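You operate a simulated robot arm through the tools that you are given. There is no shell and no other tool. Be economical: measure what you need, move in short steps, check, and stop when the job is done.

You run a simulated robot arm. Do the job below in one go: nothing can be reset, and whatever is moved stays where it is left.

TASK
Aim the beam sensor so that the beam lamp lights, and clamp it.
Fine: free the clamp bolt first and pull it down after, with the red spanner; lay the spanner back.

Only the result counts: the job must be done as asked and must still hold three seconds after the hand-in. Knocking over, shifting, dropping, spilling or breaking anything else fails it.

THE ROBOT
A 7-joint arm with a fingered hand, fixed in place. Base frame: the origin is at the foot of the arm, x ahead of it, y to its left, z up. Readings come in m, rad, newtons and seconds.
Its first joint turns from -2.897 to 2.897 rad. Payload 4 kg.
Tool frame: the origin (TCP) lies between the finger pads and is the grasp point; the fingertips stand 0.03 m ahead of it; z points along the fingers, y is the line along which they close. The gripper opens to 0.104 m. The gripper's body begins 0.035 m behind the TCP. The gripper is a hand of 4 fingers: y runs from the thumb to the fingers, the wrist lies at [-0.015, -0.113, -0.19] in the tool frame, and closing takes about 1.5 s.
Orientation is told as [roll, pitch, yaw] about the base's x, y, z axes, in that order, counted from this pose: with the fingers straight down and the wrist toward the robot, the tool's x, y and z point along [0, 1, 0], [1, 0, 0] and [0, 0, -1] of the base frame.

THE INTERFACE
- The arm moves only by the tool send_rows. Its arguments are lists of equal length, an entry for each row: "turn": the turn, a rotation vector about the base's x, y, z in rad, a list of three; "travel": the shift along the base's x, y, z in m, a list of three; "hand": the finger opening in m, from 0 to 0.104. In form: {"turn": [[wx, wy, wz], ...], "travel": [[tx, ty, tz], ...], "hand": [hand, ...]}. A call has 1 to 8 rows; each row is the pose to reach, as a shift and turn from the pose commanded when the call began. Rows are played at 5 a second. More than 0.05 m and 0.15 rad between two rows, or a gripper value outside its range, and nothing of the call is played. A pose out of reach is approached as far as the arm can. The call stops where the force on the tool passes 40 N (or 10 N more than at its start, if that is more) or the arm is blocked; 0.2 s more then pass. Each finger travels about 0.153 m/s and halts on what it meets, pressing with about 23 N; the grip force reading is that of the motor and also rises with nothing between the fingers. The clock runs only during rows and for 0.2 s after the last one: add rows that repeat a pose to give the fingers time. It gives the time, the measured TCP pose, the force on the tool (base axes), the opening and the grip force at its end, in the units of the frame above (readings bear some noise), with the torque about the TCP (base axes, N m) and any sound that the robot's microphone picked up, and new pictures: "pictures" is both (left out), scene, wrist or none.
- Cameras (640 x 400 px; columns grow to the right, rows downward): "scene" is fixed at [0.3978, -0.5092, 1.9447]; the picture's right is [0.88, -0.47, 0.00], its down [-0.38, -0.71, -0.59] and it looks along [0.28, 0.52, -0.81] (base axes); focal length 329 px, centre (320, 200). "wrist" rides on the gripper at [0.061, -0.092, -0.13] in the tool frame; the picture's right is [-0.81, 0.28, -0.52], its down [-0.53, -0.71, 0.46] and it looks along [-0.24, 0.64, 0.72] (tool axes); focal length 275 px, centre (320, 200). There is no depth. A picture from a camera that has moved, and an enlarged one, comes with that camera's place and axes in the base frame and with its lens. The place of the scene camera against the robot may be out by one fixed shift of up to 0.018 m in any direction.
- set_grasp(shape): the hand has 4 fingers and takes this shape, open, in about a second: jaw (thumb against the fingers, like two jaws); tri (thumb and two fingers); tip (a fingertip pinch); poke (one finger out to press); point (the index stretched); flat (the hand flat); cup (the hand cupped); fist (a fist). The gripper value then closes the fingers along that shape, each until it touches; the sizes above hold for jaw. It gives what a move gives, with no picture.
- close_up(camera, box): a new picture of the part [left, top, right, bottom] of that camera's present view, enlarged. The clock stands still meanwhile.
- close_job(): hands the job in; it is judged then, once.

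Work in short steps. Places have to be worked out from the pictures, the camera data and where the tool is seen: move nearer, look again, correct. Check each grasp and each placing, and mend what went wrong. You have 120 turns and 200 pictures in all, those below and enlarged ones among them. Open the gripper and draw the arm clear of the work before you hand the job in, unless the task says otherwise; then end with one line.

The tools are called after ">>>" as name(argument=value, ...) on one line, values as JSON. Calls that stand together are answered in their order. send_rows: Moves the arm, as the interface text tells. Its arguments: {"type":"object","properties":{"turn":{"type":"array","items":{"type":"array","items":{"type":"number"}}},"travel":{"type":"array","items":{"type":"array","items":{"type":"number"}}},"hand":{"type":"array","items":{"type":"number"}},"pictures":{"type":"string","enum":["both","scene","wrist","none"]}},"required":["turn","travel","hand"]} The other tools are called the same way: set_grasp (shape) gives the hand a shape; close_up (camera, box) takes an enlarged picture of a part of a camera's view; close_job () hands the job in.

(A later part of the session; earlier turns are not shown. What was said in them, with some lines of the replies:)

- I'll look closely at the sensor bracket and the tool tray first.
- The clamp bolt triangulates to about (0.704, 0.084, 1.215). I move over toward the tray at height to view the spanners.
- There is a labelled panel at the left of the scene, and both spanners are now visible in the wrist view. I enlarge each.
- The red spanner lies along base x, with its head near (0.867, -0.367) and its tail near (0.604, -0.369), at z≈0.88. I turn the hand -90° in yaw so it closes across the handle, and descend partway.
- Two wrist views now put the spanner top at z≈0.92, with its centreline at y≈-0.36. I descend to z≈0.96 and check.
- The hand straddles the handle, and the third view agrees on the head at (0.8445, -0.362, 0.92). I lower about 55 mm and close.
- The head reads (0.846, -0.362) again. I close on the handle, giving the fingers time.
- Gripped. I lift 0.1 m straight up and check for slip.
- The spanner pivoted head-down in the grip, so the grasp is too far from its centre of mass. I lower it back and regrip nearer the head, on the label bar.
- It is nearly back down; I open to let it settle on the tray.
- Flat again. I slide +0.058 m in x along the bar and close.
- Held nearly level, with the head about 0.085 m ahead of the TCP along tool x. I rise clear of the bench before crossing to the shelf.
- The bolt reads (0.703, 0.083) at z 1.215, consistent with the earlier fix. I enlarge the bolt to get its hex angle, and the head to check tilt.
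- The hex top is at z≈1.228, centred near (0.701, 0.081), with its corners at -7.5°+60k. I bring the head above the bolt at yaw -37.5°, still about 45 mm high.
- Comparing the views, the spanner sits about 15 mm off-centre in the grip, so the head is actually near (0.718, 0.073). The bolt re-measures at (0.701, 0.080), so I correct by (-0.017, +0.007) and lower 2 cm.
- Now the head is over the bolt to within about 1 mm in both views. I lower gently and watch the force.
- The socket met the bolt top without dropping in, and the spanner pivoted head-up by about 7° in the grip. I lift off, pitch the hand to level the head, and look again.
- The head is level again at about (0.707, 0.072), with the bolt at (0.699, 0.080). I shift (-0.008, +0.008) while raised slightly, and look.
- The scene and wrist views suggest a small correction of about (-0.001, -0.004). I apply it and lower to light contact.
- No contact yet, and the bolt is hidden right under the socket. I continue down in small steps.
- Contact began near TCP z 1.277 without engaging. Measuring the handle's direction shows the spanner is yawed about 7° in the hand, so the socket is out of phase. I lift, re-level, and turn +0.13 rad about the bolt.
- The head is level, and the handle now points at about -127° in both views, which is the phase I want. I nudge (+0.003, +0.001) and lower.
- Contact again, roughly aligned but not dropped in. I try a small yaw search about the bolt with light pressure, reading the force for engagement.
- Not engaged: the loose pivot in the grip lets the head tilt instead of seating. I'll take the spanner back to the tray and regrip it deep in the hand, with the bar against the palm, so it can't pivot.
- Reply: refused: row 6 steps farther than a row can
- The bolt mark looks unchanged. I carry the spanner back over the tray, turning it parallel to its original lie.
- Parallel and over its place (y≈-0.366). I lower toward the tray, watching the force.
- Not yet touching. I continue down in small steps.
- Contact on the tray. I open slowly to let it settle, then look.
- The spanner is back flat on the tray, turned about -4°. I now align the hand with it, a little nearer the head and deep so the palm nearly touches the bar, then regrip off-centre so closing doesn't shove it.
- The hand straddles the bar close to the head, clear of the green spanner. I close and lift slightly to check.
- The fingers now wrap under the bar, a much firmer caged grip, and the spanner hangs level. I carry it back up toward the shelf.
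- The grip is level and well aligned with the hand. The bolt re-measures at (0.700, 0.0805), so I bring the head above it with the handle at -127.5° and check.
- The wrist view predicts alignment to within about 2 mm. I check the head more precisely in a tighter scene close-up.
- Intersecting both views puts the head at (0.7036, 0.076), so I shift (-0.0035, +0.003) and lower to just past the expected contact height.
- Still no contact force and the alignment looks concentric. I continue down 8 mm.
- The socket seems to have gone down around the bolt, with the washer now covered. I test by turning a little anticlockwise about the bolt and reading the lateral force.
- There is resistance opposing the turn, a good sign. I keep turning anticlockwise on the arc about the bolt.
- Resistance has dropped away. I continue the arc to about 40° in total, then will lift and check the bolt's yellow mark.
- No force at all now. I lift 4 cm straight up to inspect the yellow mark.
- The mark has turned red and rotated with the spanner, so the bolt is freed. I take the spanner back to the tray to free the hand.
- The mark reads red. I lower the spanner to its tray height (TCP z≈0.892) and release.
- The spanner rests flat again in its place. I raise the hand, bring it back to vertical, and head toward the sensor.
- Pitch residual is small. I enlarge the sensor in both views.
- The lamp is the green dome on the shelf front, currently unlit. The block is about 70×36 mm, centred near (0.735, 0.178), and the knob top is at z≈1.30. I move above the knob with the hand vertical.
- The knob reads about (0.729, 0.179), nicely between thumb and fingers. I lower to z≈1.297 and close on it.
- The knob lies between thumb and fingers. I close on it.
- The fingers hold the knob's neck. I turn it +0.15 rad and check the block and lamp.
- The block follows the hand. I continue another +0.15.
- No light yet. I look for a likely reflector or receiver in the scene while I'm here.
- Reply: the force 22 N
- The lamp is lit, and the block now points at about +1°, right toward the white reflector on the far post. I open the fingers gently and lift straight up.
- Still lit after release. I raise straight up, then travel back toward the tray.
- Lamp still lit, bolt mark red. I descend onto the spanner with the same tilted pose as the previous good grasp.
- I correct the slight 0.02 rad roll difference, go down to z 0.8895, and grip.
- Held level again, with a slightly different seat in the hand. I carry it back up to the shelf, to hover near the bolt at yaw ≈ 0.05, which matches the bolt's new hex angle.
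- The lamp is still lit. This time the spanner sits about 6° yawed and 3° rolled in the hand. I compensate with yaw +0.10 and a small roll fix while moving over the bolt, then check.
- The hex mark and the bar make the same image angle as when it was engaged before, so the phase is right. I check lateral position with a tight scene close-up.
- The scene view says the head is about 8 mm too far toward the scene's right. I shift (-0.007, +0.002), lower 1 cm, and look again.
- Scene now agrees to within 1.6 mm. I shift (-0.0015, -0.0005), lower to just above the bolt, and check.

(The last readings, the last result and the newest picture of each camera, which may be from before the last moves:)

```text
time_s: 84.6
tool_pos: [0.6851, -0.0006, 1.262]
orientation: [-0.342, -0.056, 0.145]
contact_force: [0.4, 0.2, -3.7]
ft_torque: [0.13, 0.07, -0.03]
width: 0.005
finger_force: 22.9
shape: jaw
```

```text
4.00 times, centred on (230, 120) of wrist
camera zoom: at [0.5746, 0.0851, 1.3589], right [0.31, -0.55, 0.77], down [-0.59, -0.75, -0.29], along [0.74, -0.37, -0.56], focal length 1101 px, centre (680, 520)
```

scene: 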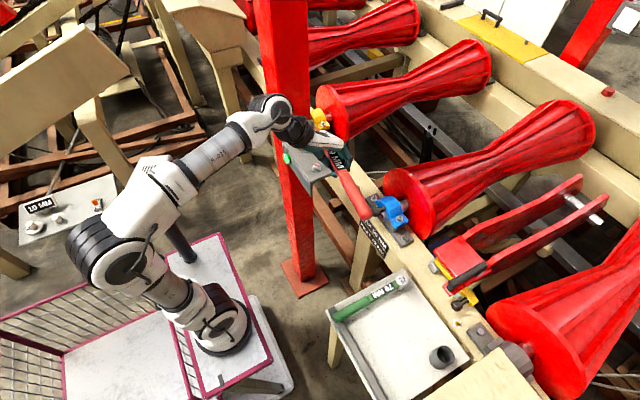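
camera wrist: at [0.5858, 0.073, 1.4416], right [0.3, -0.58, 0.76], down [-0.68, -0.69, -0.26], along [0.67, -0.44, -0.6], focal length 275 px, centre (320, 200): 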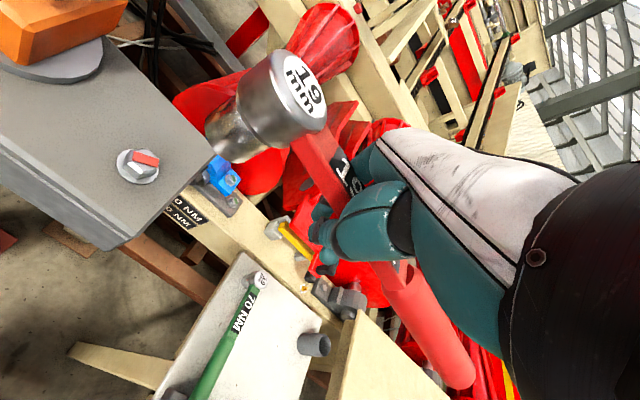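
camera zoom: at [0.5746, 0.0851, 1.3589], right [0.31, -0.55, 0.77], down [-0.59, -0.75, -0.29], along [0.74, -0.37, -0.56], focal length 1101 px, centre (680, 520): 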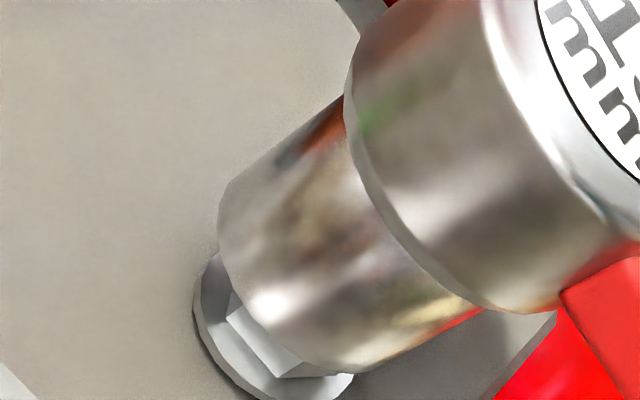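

Concentric within about 1 mm, and the hex flats look in phase. I lower onto the bolt.

>>> send_rows(turn=[[0, 0, 0], [0, 0, 0], [0, 0, 0], [0, 0, 0], [0, 0, 0]], travel=[[0, 0, -0.004], [0, 0, -0.008], [0, 0, -0.011], [0, 0, -0.014], [0, 0, -0.016]], hand=[0, 0, 0, 0, 0], pictures="none")

>>> close_up(camera="wrist", box=[160, 70, 300, 170])

```text
time_s: 85.8
tool_pos: [0.6861, -0.0051, 1.2463]
orientation: [-0.339, -0.061, 0.143]
contact_force: [2.8, -25.4, 18.2]
ft_torque: [1.3, -0.25, -0.73]
width: 0.006
finger_force: 22.9
shape: jaw
```

```text
4.00 times, centred on (230, 120) of wrist
camera zoom: at [0.5738, 0.0824, 1.3438], right [0.31, -0.55, 0.77], down [-0.6, -0.75, -0.29], along [0.74, -0.37, -0.56], focal length 1101 px, centre (680, 520)
```

zoom: 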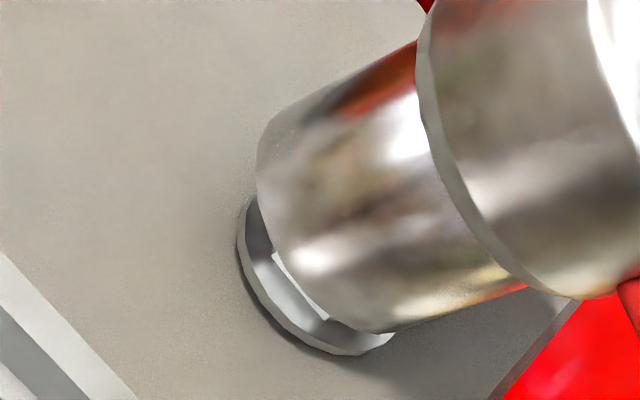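

Blocked: the force is 25 N in -y and 22 N up. I back off 16 mm and see how the spanner sits now.

>>> send_rows(turn=[[0, 0, 0], [0, 0, 0], [0, 0, 0]], travel=[[0, 0, 0.005], [0, 0, 0.012], [0, 0, 0.024]], hand=[0, 0, 0], pictures="none")

>>> close_up(camera="wrist", box=[140, 60, 300, 180])

>>> close_up(camera="scene", box=[300, 130, 340, 160])

```text
time_s: 86.6
tool_pos: [0.6857, -0.0004, 1.2683]
orientation: [-0.339, -0.056, 0.152]
contact_force: [-0.3, -0.2, -3.6]
ft_torque: [0.15, 0.03, -0.04]
width: 0.0047
finger_force: 22.9
shape: jaw
```

```text
3.33 times, centred on (220, 120) of wrist
camera zoom: at [0.5739, 0.0862, 1.3665], right [0.32, -0.55, 0.77], down [-0.59, -0.75, -0.29], along [0.74, -0.37, -0.56], focal length 918 px, centre (653, 467)
```

zoom: 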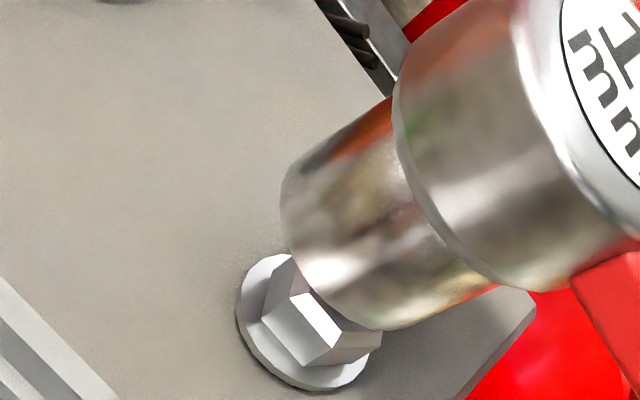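

```text
13.33 times, centred on (320, 145) of scene
camera zoom: at [0.3978, -0.5092, 1.9447], right [0.88, -0.47, 0.0], down [-0.38, -0.71, -0.59], along [0.28, 0.52, -0.81], focal length 4388 px, centre (320, 933)
```

zoom: 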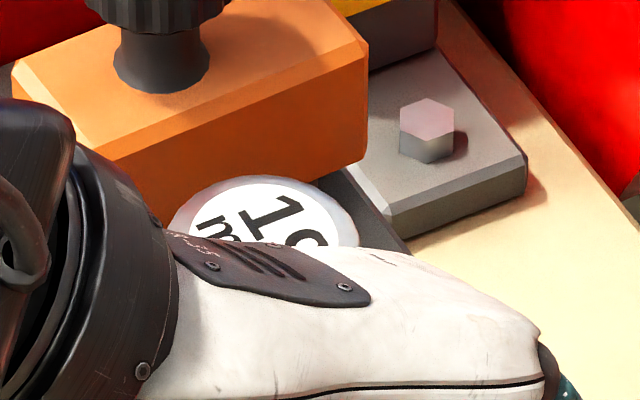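

The spanner got pushed about 5° head-up. I re-level it by tilting the hand, compensate the shift, and recheck.

>>> send_rows(turn=[[-0.045, -0.006, 0], [-0.09, -0.013, 0], [-0.09, -0.013, 0]], travel=[[0, -0.002, 0.004], [0.0005, -0.0033, 0.006], [0.0005, -0.0033, 0.006]], hand=[0, 0, 0], pictures="none")

>>> close_up(camera="wrist", box=[140, 40, 300, 160])

>>> close_up(camera="scene", box=[300, 130, 340, 160])

```text
time_s: 87.4
tool_pos: [0.6858, -0.0044, 1.2742]
orientation: [-0.432, -0.058, 0.15]
contact_force: [-1.0, 0.5, -3.8]
ft_torque: [0.11, 0.05, -0.02]
width: 0.0045
finger_force: 23.0
shape: jaw
```

```text
3.33 times, centred on (220, 100) of wrist
camera zoom: at [0.5737, 0.0901, 1.3628], right [0.3, -0.48, 0.82], down [-0.59, -0.77, -0.23], along [0.75, -0.42, -0.52], focal length 918 px, centre (653, 533)
```

zoom: 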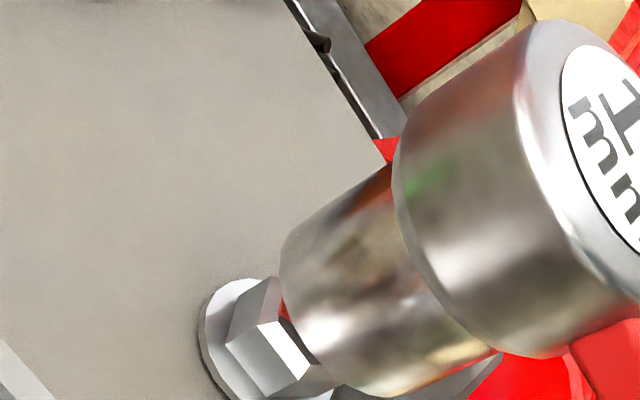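

```text
13.33 times, centred on (320, 145) of scene
camera zoom: at [0.3978, -0.5092, 1.9447], right [0.88, -0.47, 0.0], down [-0.38, -0.71, -0.59], along [0.28, 0.52, -0.81], focal length 4388 px, centre (320, 933)
```

zoom: 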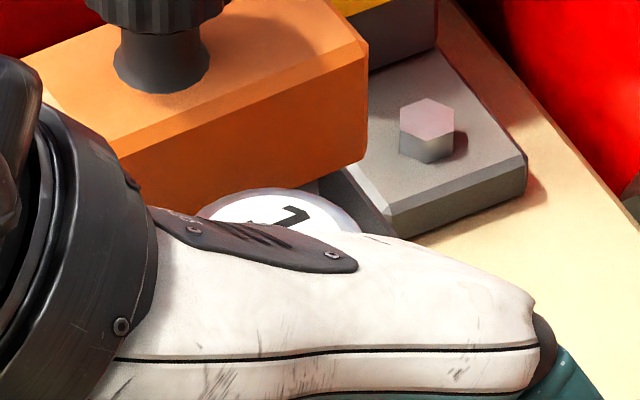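

Level again. Both views suggest a shift of about (-0.001, +0.003); I apply it, lower to 1.262, and check closely.

>>> send_rows(turn=[[0, 0, 0], [0, 0, 0], [0, 0, 0]], travel=[[-0.001, 0.003, -0.003], [-0.001, 0.003, -0.008], [-0.001, 0.003, -0.012]], hand=[0, 0, 0], pictures="none")

>>> close_up(camera="wrist", box=[140, 60, 300, 180])

```text
time_s: 88.2
tool_pos: [0.6853, -0.0021, 1.2642]
orientation: [-0.431, -0.058, 0.151]
contact_force: [0.9, -0.3, -3.6]
ft_torque: [0.1, 0.06, 0.04]
width: 0.0048
finger_force: 23.2
shape: jaw
```

```text
3.33 times, centred on (220, 120) of wrist
camera zoom: at [0.5721, 0.0929, 1.3513], right [0.3, -0.48, 0.82], down [-0.59, -0.77, -0.23], along [0.75, -0.42, -0.52], focal length 918 px, centre (653, 467)
```

zoom: 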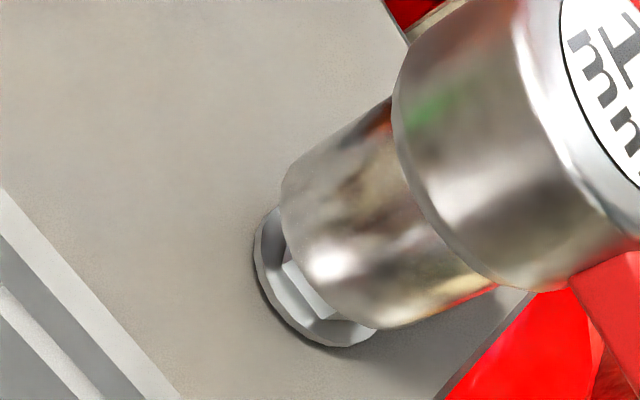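

Concentric along the vertical. I lower onto the bolt with a small ±0.05 rad yaw wiggle to help it drop in.

>>> send_rows(turn=[[0, 0, 0], [0, 0, 0], [0, 0, 0.04], [0, 0, 0], [0, 0, -0.04], [0, 0, 0]], travel=[[0, 0, -0.004], [0, 0, -0.007], [0.0033, -0.0006, -0.008], [0, 0, -0.009], [-0.0033, 0.0006, -0.01], [0, 0, -0.011]], hand=[0, 0, 0, 0, 0, 0], pictures="none")

>>> close_up(camera="wrist", box=[140, 60, 300, 180])

```text
time_s: 89.6
tool_pos: [0.6848, -0.0002, 1.2529]
orientation: [-0.431, -0.057, 0.153]
contact_force: [0.0, -0.8, -3.4]
ft_torque: [0.12, 0.04, -0.01]
width: 0.0044
finger_force: 23.1
shape: jaw
```

```text
3.33 times, centred on (220, 120) of wrist
camera zoom: at [0.5727, 0.0933, 1.3401], right [0.3, -0.48, 0.82], down [-0.59, -0.77, -0.23], along [0.75, -0.42, -0.52], focal length 918 px, centre (653, 467)
```

zoom: 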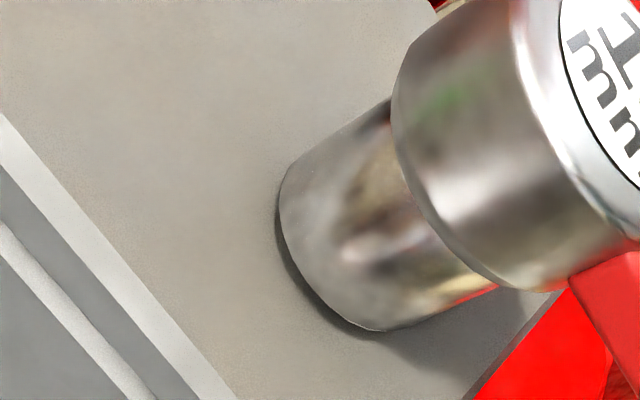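

It dropped over the bolt with no resistance. Now I pull it down clockwise, following the arc about the bolt, first to -0.6 rad.

>>> send_rows(turn=[[0, 0, -0.1], [0, 0, -0.2], [0, 0, -0.3], [0, 0, -0.4], [0, 0, -0.5], [0, 0, -0.6]], travel=[[-0.0079, 0.0021, 0], [-0.0157, 0.0049, 0], [-0.0231, 0.0085, 0], [-0.03, 0.0129, 0], [-0.0366, 0.0179, 0], [-0.0426, 0.0235, 0]], hand=[0, 0, 0, 0, 0, 0], pictures="none")

>>> close_up(camera="wrist", box=[140, 60, 300, 180])

```text
time_s: 91.0
tool_pos: [0.6413, 0.0198, 1.2528]
orientation: [-0.431, -0.057, -0.449]
contact_force: [0.5, -0.2, -3.1]
ft_torque: [0.09, 0.0, 0.04]
width: 0.0043
finger_force: 23.7
shape: jaw
```

```text
3.33 times, centred on (220, 120) of wrist
camera zoom: at [0.6022, 0.1634, 1.3396], right [-0.02, -0.57, 0.82], down [-0.92, -0.3, -0.23], along [0.38, -0.77, -0.52], focal length 918 px, centre (653, 467)
```

zoom: 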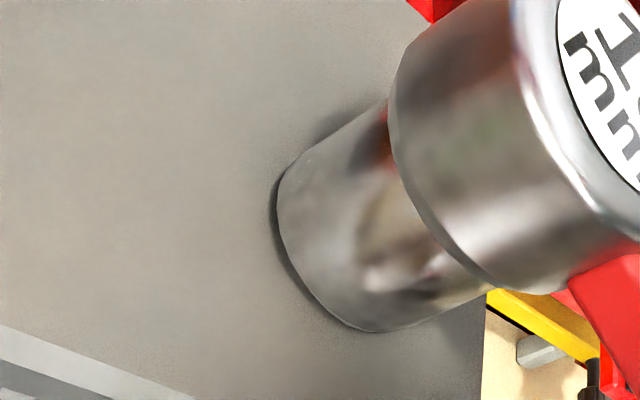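

No resistance yet. I continue in finer steps past the original bolt angle.

>>> send_rows(turn=[[0, 0, -0.05], [0, 0, -0.1], [0, 0, -0.15], [0, 0, -0.2]], travel=[[-0.0025, 0.0029, 0], [-0.0054, 0.0062, 0], [-0.0078, 0.0095, 0], [-0.0101, 0.0127, 0]], hand=[0, 0, 0, 0], pictures="none")

>>> close_up(camera="wrist", box=[140, 60, 300, 180])

```text
time_s: 92.0
tool_pos: [0.6319, 0.0343, 1.2538]
orientation: [-0.431, -0.058, -0.648]
contact_force: [2.5, -3.3, -3.9]
ft_torque: [0.03, -0.08, 0.13]
width: 0.0034
finger_force: 22.7
shape: jaw
```

```text
3.33 times, centred on (220, 120) of wrist
camera zoom: at [0.6207, 0.1805, 1.34], right [-0.13, -0.55, 0.82], down [-0.97, -0.11, -0.23], along [0.22, -0.83, -0.52], focal length 918 px, centre (653, 467)
```

zoom: 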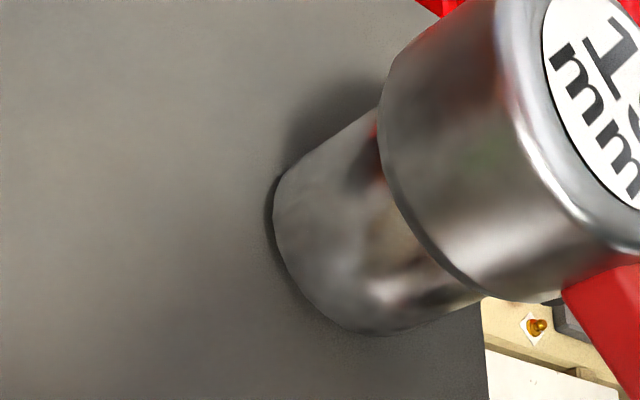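

Resistance is starting in the tightening direction. I pull further in small steps.

>>> send_rows(turn=[[0, 0, -0.03], [0, 0, -0.06], [0, 0, -0.1]], travel=[[-0.0013, 0.0022, 0], [-0.0026, 0.0045, 0], [-0.0041, 0.0074, 0]], hand=[0, 0, 0], pictures="none")

>>> close_up(camera="wrist", box=[140, 60, 300, 180])

>>> close_up(camera="scene", box=[270, 110, 360, 190])

```text
time_s: 92.8
tool_pos: [0.6272, 0.0419, 1.2508]
orientation: [-0.434, -0.055, -0.747]
contact_force: [-0.3, -4.2, -4.2]
ft_torque: [0.04, -0.03, 0.13]
width: 0.0019
finger_force: 23.4
shape: jaw
```

```text
3.33 times, centred on (220, 120) of wrist
camera zoom: at [0.6314, 0.1887, 1.3398], right [-0.19, -0.54, 0.82], down [-0.97, -0.02, -0.23], along [0.14, -0.84, -0.52], focal length 918 px, centre (653, 467)
```

zoom: 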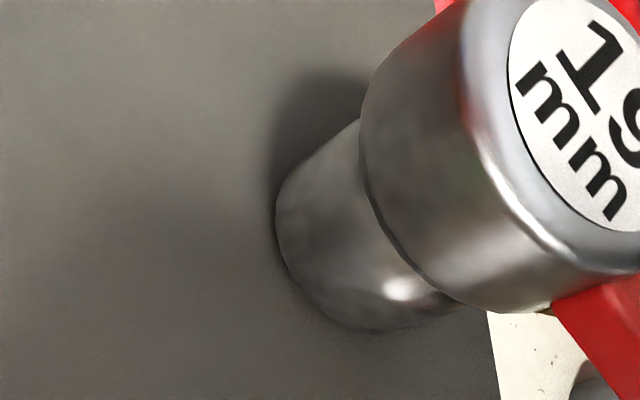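

```text
5.00 times, centred on (315, 150) of scene
camera zoom: at [0.3978, -0.5092, 1.9447], right [0.88, -0.47, 0.0], down [-0.38, -0.71, -0.59], along [0.28, 0.52, -0.81], focal length 1645 px, centre (345, 450)
```

zoom: 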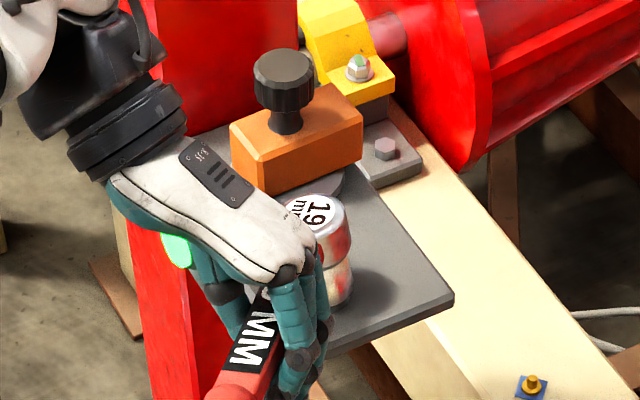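

The bolt is now resisting and the spanner starts to yaw in the grip. I pull sideways without turning the hand, to apply more torque through the bar.

>>> send_rows(turn=[[0, 0, 0], [0, 0, 0], [0, 0, 0], [0, 0, 0]], travel=[[-0.0022, 0.002, 0], [-0.0044, 0.004, 0], [-0.0066, 0.006, 0], [-0.0088, 0.008, 0]], hand=[0, 0, 0, 0], pictures="wrist")

>>> close_up(camera="scene", box=[270, 110, 360, 190])

```text
time_s: 93.8
tool_pos: [0.6187, 0.0493, 1.2516]
orientation: [-0.432, -0.058, -0.749]
contact_force: [-0.4, -2.7, -3.3]
ft_torque: [0.09, -0.12, -0.15]
width: 0.0021
finger_force: 23.2
shape: jaw
camera wrist: at [0.623, 0.1972, 1.3394], right [-0.19, -0.54, 0.82], down [-0.97, -0.02, -0.23], along [0.14, -0.84, -0.52], focal length 275 px, centre (320, 200)
```

wrist: 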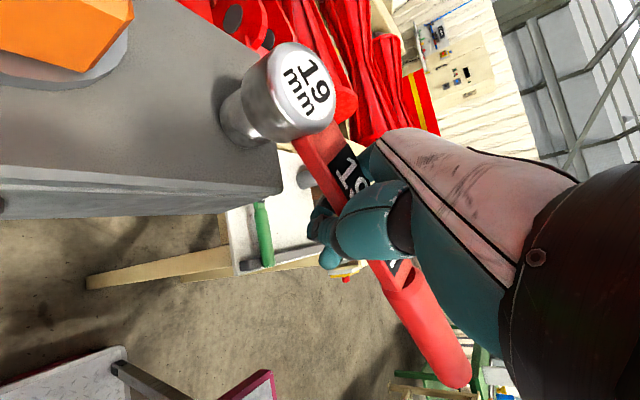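

```text
5.00 times, centred on (315, 150) of scene
camera zoom: at [0.3978, -0.5092, 1.9447], right [0.88, -0.47, 0.0], down [-0.38, -0.71, -0.59], along [0.28, 0.52, -0.81], focal length 1645 px, centre (345, 450)
```

zoom: 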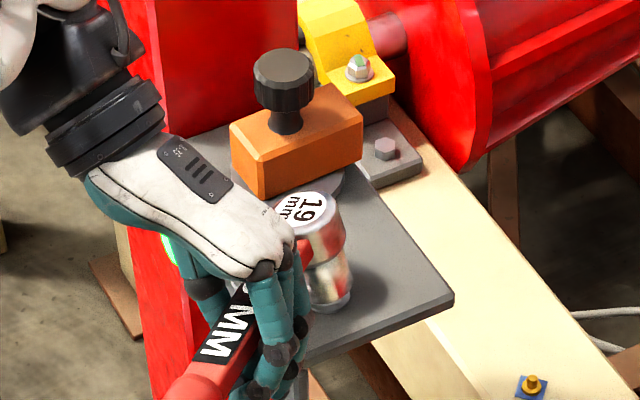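

Force stayed low and the spanner turned further. I check whether it is still seated.

>>> close_up(camera="wrist", box=[180, 30, 340, 150])

>>> close_up(camera="scene", box=[296, 140, 344, 180])

```text
3.33 times, centred on (260, 90) of wrist
camera zoom: at [0.623, 0.1972, 1.3394], right [-0.19, -0.54, 0.82], down [-0.97, -0.02, -0.23], along [0.14, -0.84, -0.52], focal length 918 px, centre (520, 567)
```

zoom: 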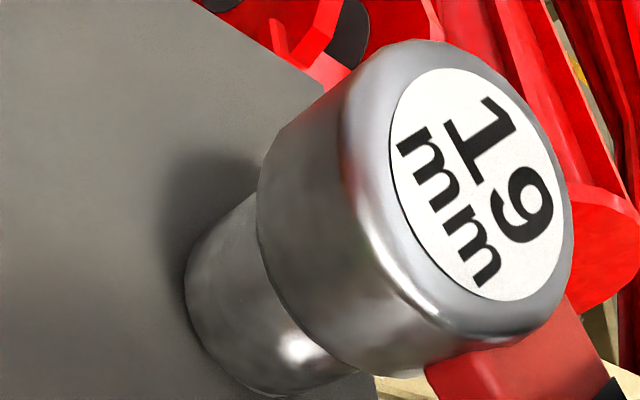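

```text
10.00 times, centred on (320, 160) of scene
camera zoom: at [0.3978, -0.5092, 1.9447], right [0.88, -0.47, 0.0], down [-0.38, -0.71, -0.59], along [0.28, 0.52, -0.81], focal length 3291 px, centre (320, 600)
```

zoom: 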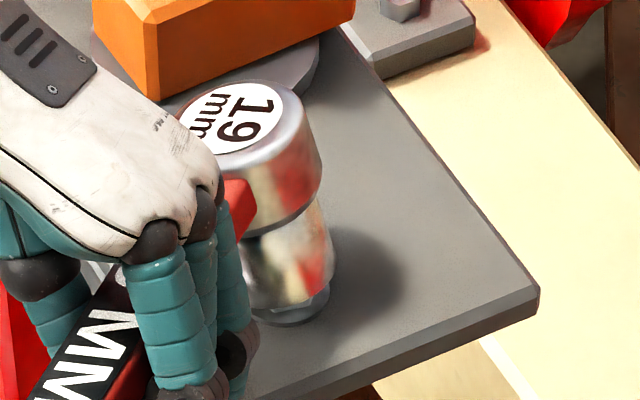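

The head leans about 12° from the sideways pull. I undo that shift, lift off, and read the bolt's mark.

>>> send_rows(turn=[[0, 0, 0], [0, 0, 0], [0, 0, 0], [0, 0, 0], [0, 0, 0]], travel=[[0.0044, -0.004, 0], [0.0075, -0.007, 0.001], [0.0075, -0.007, 0.012], [0.0075, -0.007, 0.026], [0.0075, -0.007, 0.045]], hand=[0, 0, 0, 0, 0], pictures="none")

>>> close_up(camera="wrist", box=[140, 40, 340, 190])

>>> close_up(camera="scene", box=[280, 120, 352, 180])

```text
time_s: 95.0
tool_pos: [0.6271, 0.0423, 1.298]
orientation: [-0.429, -0.057, -0.747]
contact_force: [0.9, 0.4, -2.9]
ft_torque: [0.11, -0.04, -0.02]
width: 0.0022
finger_force: 23.2
shape: jaw
```

```text
2.67 times, centred on (240, 115) of wrist
camera zoom: at [0.6303, 0.1899, 1.3853], right [-0.19, -0.54, 0.82], down [-0.97, -0.02, -0.23], along [0.14, -0.84, -0.52], focal length 734 px, centre (533, 427)
```

zoom: 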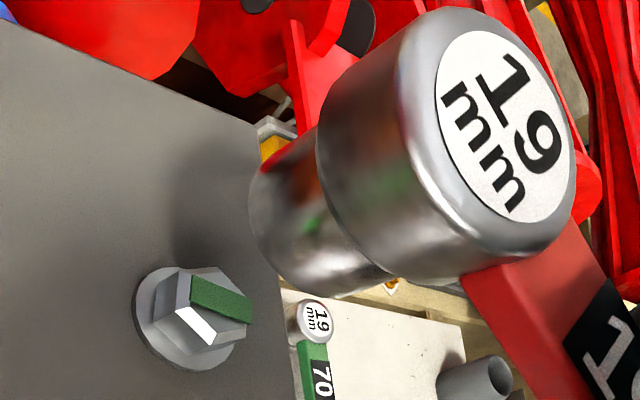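

```text
6.67 times, centred on (316, 150) of scene
camera zoom: at [0.3978, -0.5092, 1.9447], right [0.88, -0.47, 0.0], down [-0.38, -0.71, -0.59], along [0.28, 0.52, -0.81], focal length 2194 px, centre (347, 533)
```

zoom: 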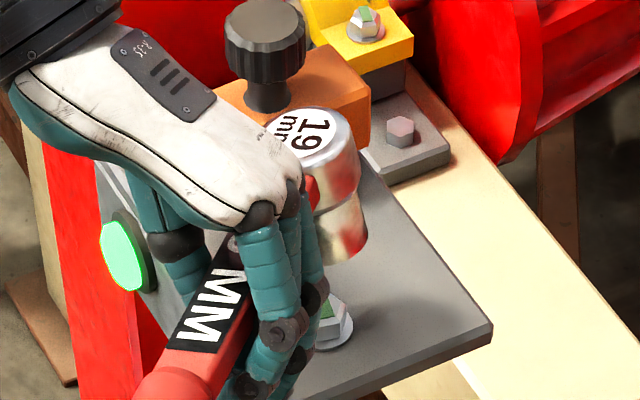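

The mark is green and the lamp stays lit: the bolt is pulled down. Now I take the spanner back to the tray.

>>> send_rows(turn=[[0, 0, 0], [0, 0, 0], [0, 0, 0], [0, 0, -0.03], [0, 0, -0.06], [0, 0, -0.1], [0, 0, -0.12], [0, 0, -0.12]], travel=[[0, 0, 0.03], [0, -0.02, 0.06], [0.005, -0.06, 0.075], [0.01, -0.1, 0.075], [0.02, -0.145, 0.075], [0.03, -0.19, 0.07], [0.04, -0.235, 0.06], [0.05, -0.28, 0.05]], hand=[0, 0, 0, 0, 0, 0, 0, 0], pictures="none")

>>> send_rows(turn=[[0, 0, -0.1], [0, 0, -0.2], [0, 0, -0.3], [0, 0, -0.4], [0, 0, -0.5], [0, 0, -0.6], [0, 0, -0.68], [0, 0, -0.68]], travel=[[0.012, -0.012, -0.04], [0.025, -0.025, -0.08], [0.04, -0.04, -0.12], [0.055, -0.055, -0.16], [0.07, -0.07, -0.2], [0.083, -0.083, -0.24], [0.093, -0.1, -0.28], [0.096, -0.104, -0.31]], hand=[0, 0, 0, 0, 0, 0, 0, 0])

>>> close_up(camera="scene", box=[330, 250, 450, 340])

```text
time_s: 96.8
tool_pos: [0.6784, -0.236, 1.345]
orientation: [-0.433, -0.057, -0.868]
contact_force: [0.2, -0.2, -3.1]
ft_torque: [0.09, -0.04, -0.04]
width: 0.0022
finger_force: 22.8
shape: jaw
```

```text
time_s: 98.6
tool_pos: [0.7748, -0.3406, 1.0376]
orientation: [-0.432, -0.057, -1.55]
contact_force: [-1.7, -1.0, -1.9]
ft_torque: [0.0, -0.13, -0.01]
width: 0.0019
finger_force: 22.9
shape: jaw
camera wrist: at [0.8826, -0.241, 1.1255], right [-0.52, -0.24, 0.82], down [-0.69, 0.69, -0.23], along [-0.51, -0.69, -0.52], focal length 275 px, centre (320, 200)
```

scene: 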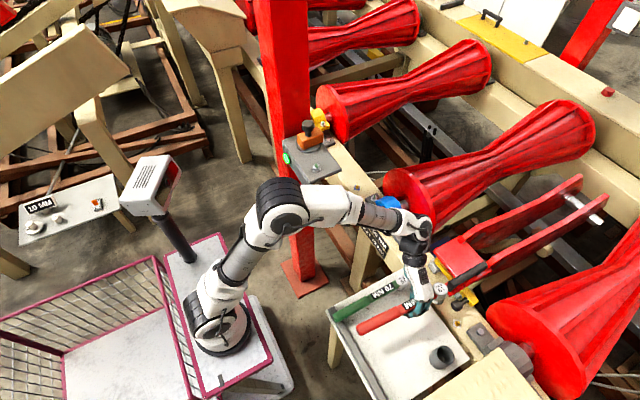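
wrist: 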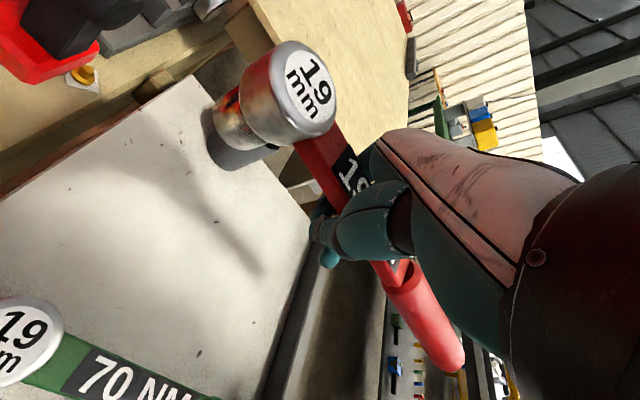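

```text
4.44 times, centred on (390, 295) of scene
camera zoom: at [0.3978, -0.5092, 1.9447], right [0.88, -0.47, 0.0], down [-0.38, -0.71, -0.59], along [0.28, 0.52, -0.81], focal length 1462 px, centre (9, -222)
```

zoom: 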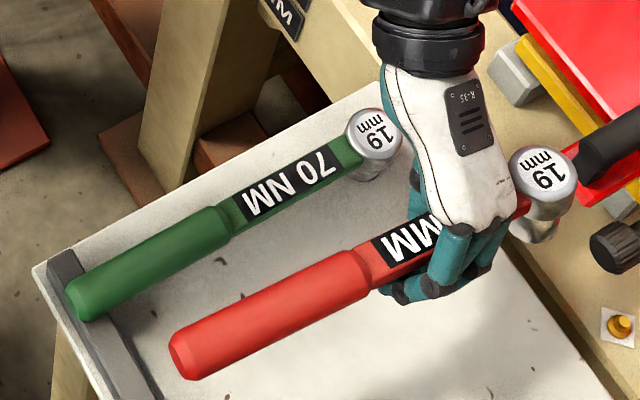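

Roughly parallel to the green spanner and level. I lower toward the tray, slowly at the end.

>>> send_rows(turn=[[0, 0, -0.04], [0, 0, -0.06], [0, 0, -0.06], [0, 0, -0.06], [0, 0, -0.06], [0, 0, -0.06], [0, 0, -0.06]], travel=[[0, 0, -0.04], [0, 0, -0.08], [0, 0, -0.11], [0, 0, -0.13], [0, 0, -0.138], [0, 0, -0.143], [0, 0, -0.147]], hand=[0, 0, 0, 0, 0, 0, 0], pictures="wrist")

>>> close_up(camera="scene", box=[330, 260, 450, 350])

```text
time_s: 100.2
tool_pos: [0.7734, -0.3413, 0.891]
orientation: [-0.431, -0.057, -1.608]
contact_force: [-0.2, 0.2, -3.6]
ft_torque: [0.04, -0.11, 0.04]
width: 0.002
finger_force: 22.7
shape: jaw
camera wrist: at [0.8861, -0.248, 0.9785], right [-0.53, -0.21, 0.82], down [-0.65, 0.73, -0.23], along [-0.55, -0.66, -0.52], focal length 275 px, centre (320, 200)
```

wrist: 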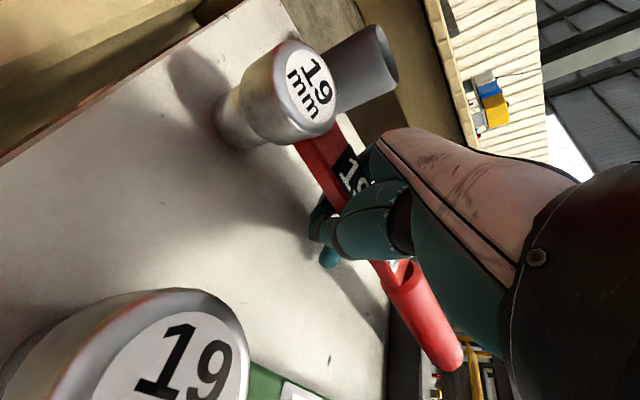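

```text
4.44 times, centred on (390, 305) of scene
camera zoom: at [0.3978, -0.5092, 1.9447], right [0.88, -0.47, 0.0], down [-0.38, -0.71, -0.59], along [0.28, 0.52, -0.81], focal length 1462 px, centre (9, -267)
```

zoom: 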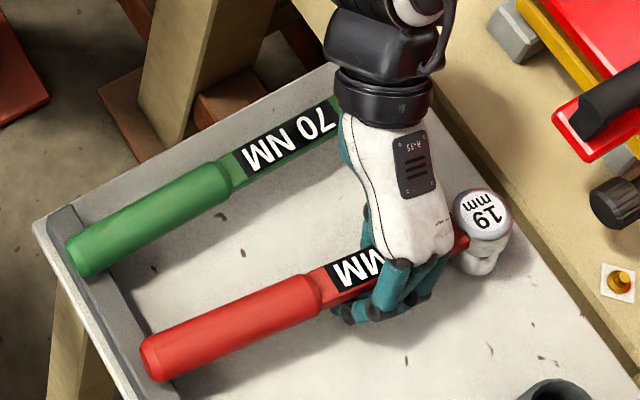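

Not quite touching. I ease down another few millimetres until the force changes.

>>> send_rows(turn=[[0, 0, 0], [0, 0, 0], [0, 0, 0], [0, 0, 0]], travel=[[0, 0, -0.002], [0, 0, -0.004], [0, 0, -0.006], [0, 0, -0.007]], hand=[0, 0, 0, 0], pictures="none")

```text
time_s: 101.1
tool_pos: [0.7755, -0.3427, 0.8886]
orientation: [-0.426, -0.064, -1.607]
contact_force: [0.0, 1.5, 14.7]
ft_torque: [-0.53, 0.13, -0.05]
width: 0.0029
finger_force: 23.2
shape: jaw
stopped in row 4: the force on the tool passed its limit at 42 N (the readings are from after the stop); the commanded pose is now the measured one
```

Contact made. I back up 2 mm and open the fingers slowly.

>>> send_rows(turn=[[0, 0, 0], [0, 0, 0], [0, 0, 0], [0, 0, 0], [0, 0, 0], [0, 0, 0], [0, 0, 0]], travel=[[0, 0, 0.002], [0, 0, 0.002], [0, 0, 0.002], [0, 0, 0.002], [0, 0, 0.002], [0, 0, 0.002], [0, 0, 0.002]], hand=[0.0, 0.02, 0.04, 0.06, 0.08, 0.095, 0.095], pictures="wrist")

>>> close_up(camera="scene", box=[330, 260, 450, 350])

```text
time_s: 102.7
tool_pos: [0.7736, -0.3413, 0.8903]
orientation: [-0.425, -0.06, -1.606]
contact_force: [0.3, -0.3, 1.0]
ft_torque: [0.06, 0.05, 0.04]
width: 0.0949
finger_force: 0.0
shape: jaw
camera wrist: at [0.8878, -0.2476, 0.9772], right [-0.53, -0.21, 0.82], down [-0.65, 0.72, -0.24], along [-0.54, -0.66, -0.52], focal length 275 px, centre (320, 200)
```

wrist: 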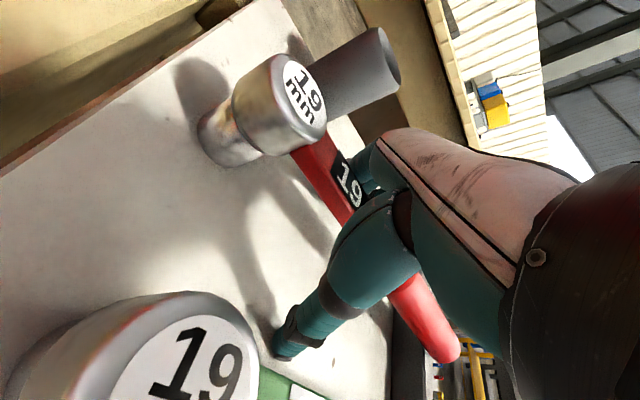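

```text
4.44 times, centred on (390, 305) of scene
camera zoom: at [0.3978, -0.5092, 1.9447], right [0.88, -0.47, 0.0], down [-0.38, -0.71, -0.59], along [0.28, 0.52, -0.81], focal length 1462 px, centre (9, -267)
```

zoom: 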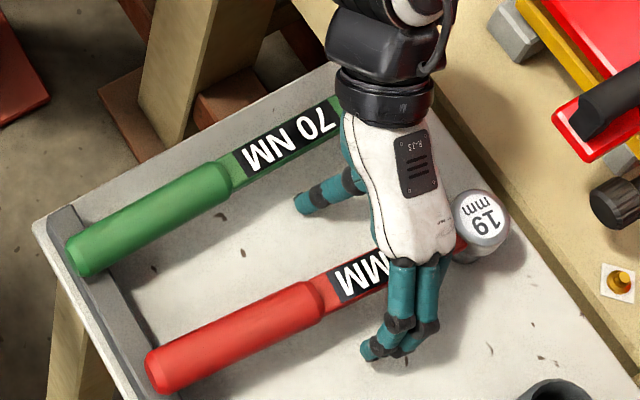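

The spanner rests flat on the tray again. I raise the hand straight up and clear.

>>> send_rows(turn=[[0, 0, 0], [0, 0, 0], [0, 0, 0], [0, 0, 0], [0, -0.1, 0], [0, -0.2, 0], [0, -0.3, 0], [0, -0.4, 0]], travel=[[0, 0, 0.02], [0, 0, 0.05], [0, 0, 0.09], [0, 0, 0.13], [-0.015, 0, 0.17], [-0.03, 0, 0.21], [-0.05, 0, 0.25], [-0.07, 0, 0.29]], hand=[0.104, 0.104, 0.104, 0.104, 0.104, 0.104, 0.104, 0.104])

>>> close_up(camera="scene", box=[275, 100, 365, 180])

>>> close_up(camera="scene", box=[320, 250, 480, 370])

```text
time_s: 104.5
tool_pos: [0.7062, -0.3421, 1.1779]
orientation: [-0.026, -0.043, -1.624]
contact_force: [0.4, 0.4, 0.0]
ft_torque: [-0.02, 0.0, -0.03]
width: 0.1037
finger_force: 0.1
shape: jaw
camera wrist: at [0.7755, -0.2479, 1.3034], right [-0.81, -0.21, 0.55], down [-0.51, 0.72, -0.47], along [-0.3, -0.66, -0.69], focal length 275 px, centre (320, 200)
```

scene: 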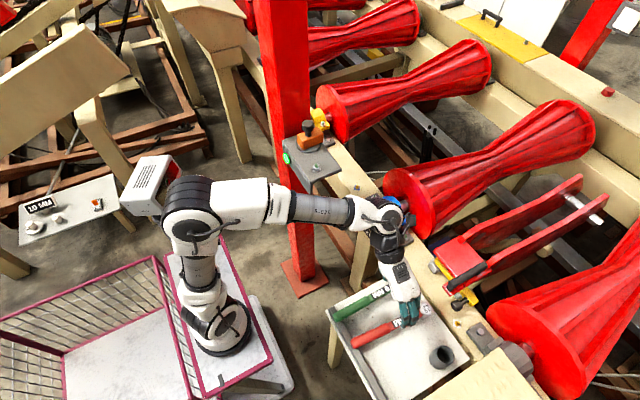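
wrist: 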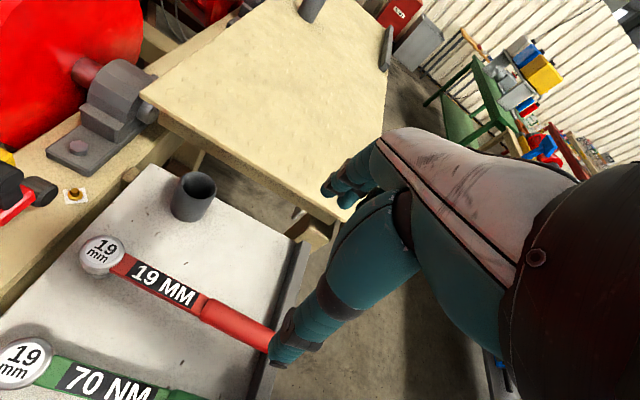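

```text
5.00 times, centred on (320, 140) of scene
camera zoom: at [0.3978, -0.5092, 1.9447], right [0.88, -0.47, 0.0], down [-0.38, -0.71, -0.59], along [0.28, 0.52, -0.81], focal length 1645 px, centre (320, 500)
```

zoom: 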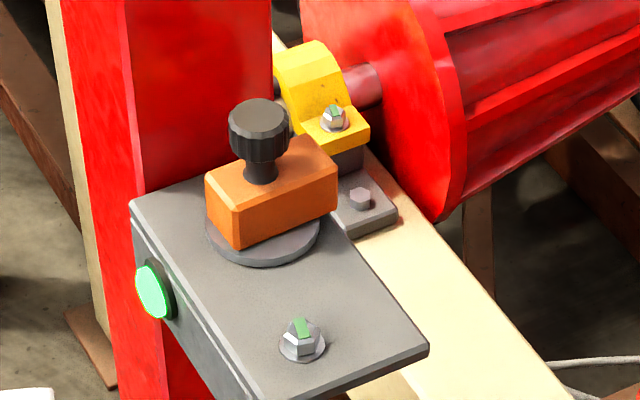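

```text
3.33 times, centred on (400, 310) of scene
camera zoom: at [0.3978, -0.5092, 1.9447], right [0.88, -0.47, 0.0], down [-0.38, -0.71, -0.59], along [0.28, 0.52, -0.81], focal length 1097 px, centre (53, -167)
```

zoom: 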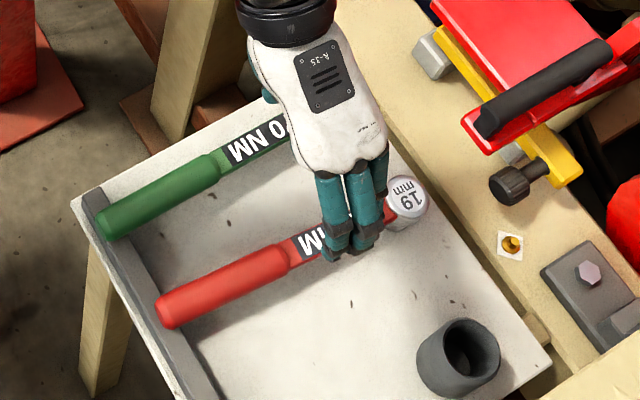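

The lamp is lit, the bolt mark is green, and the spanner lies back on the tray next to the green one. I draw the arm a little further clear before handing in.

>>> send_rows(turn=[[0, 0, 0], [0, 0, 0], [0, 0, 0], [0, 0, 0]], travel=[[-0.02, 0, 0.04], [-0.04, 0, 0.08], [-0.06, 0, 0.12], [-0.08, 0, 0.16]], hand=[0.104, 0.104, 0.104, 0.104], pictures="scene")

```text
time_s: 105.5
tool_pos: [0.6241, -0.3408, 1.3393]
orientation: [-0.028, -0.041, -1.627]
contact_force: [1.1, 0.5, 0.3]
ft_torque: [-0.03, 0.0, 0.02]
width: 0.1037
finger_force: 0.1
shape: jaw
```

scene: 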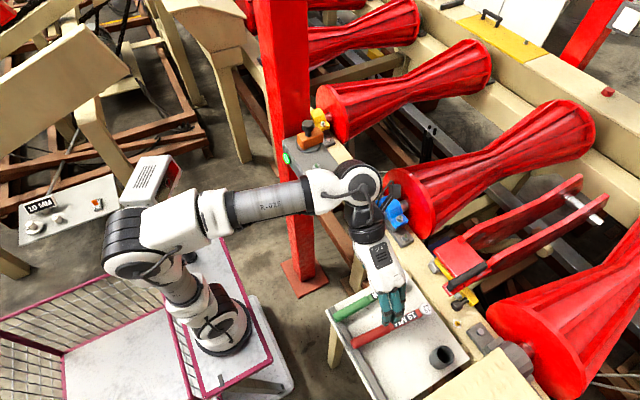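

Everything is in place and the arm is clear; I hand the job in.

>>> close_job()

```text
The job is handed in.
```

The beam sensor is aimed with its lamp lit. The clamp bolt was freed first and then pulled down with the red spanner (its mark now shows green), and the spanner is back on the tray.
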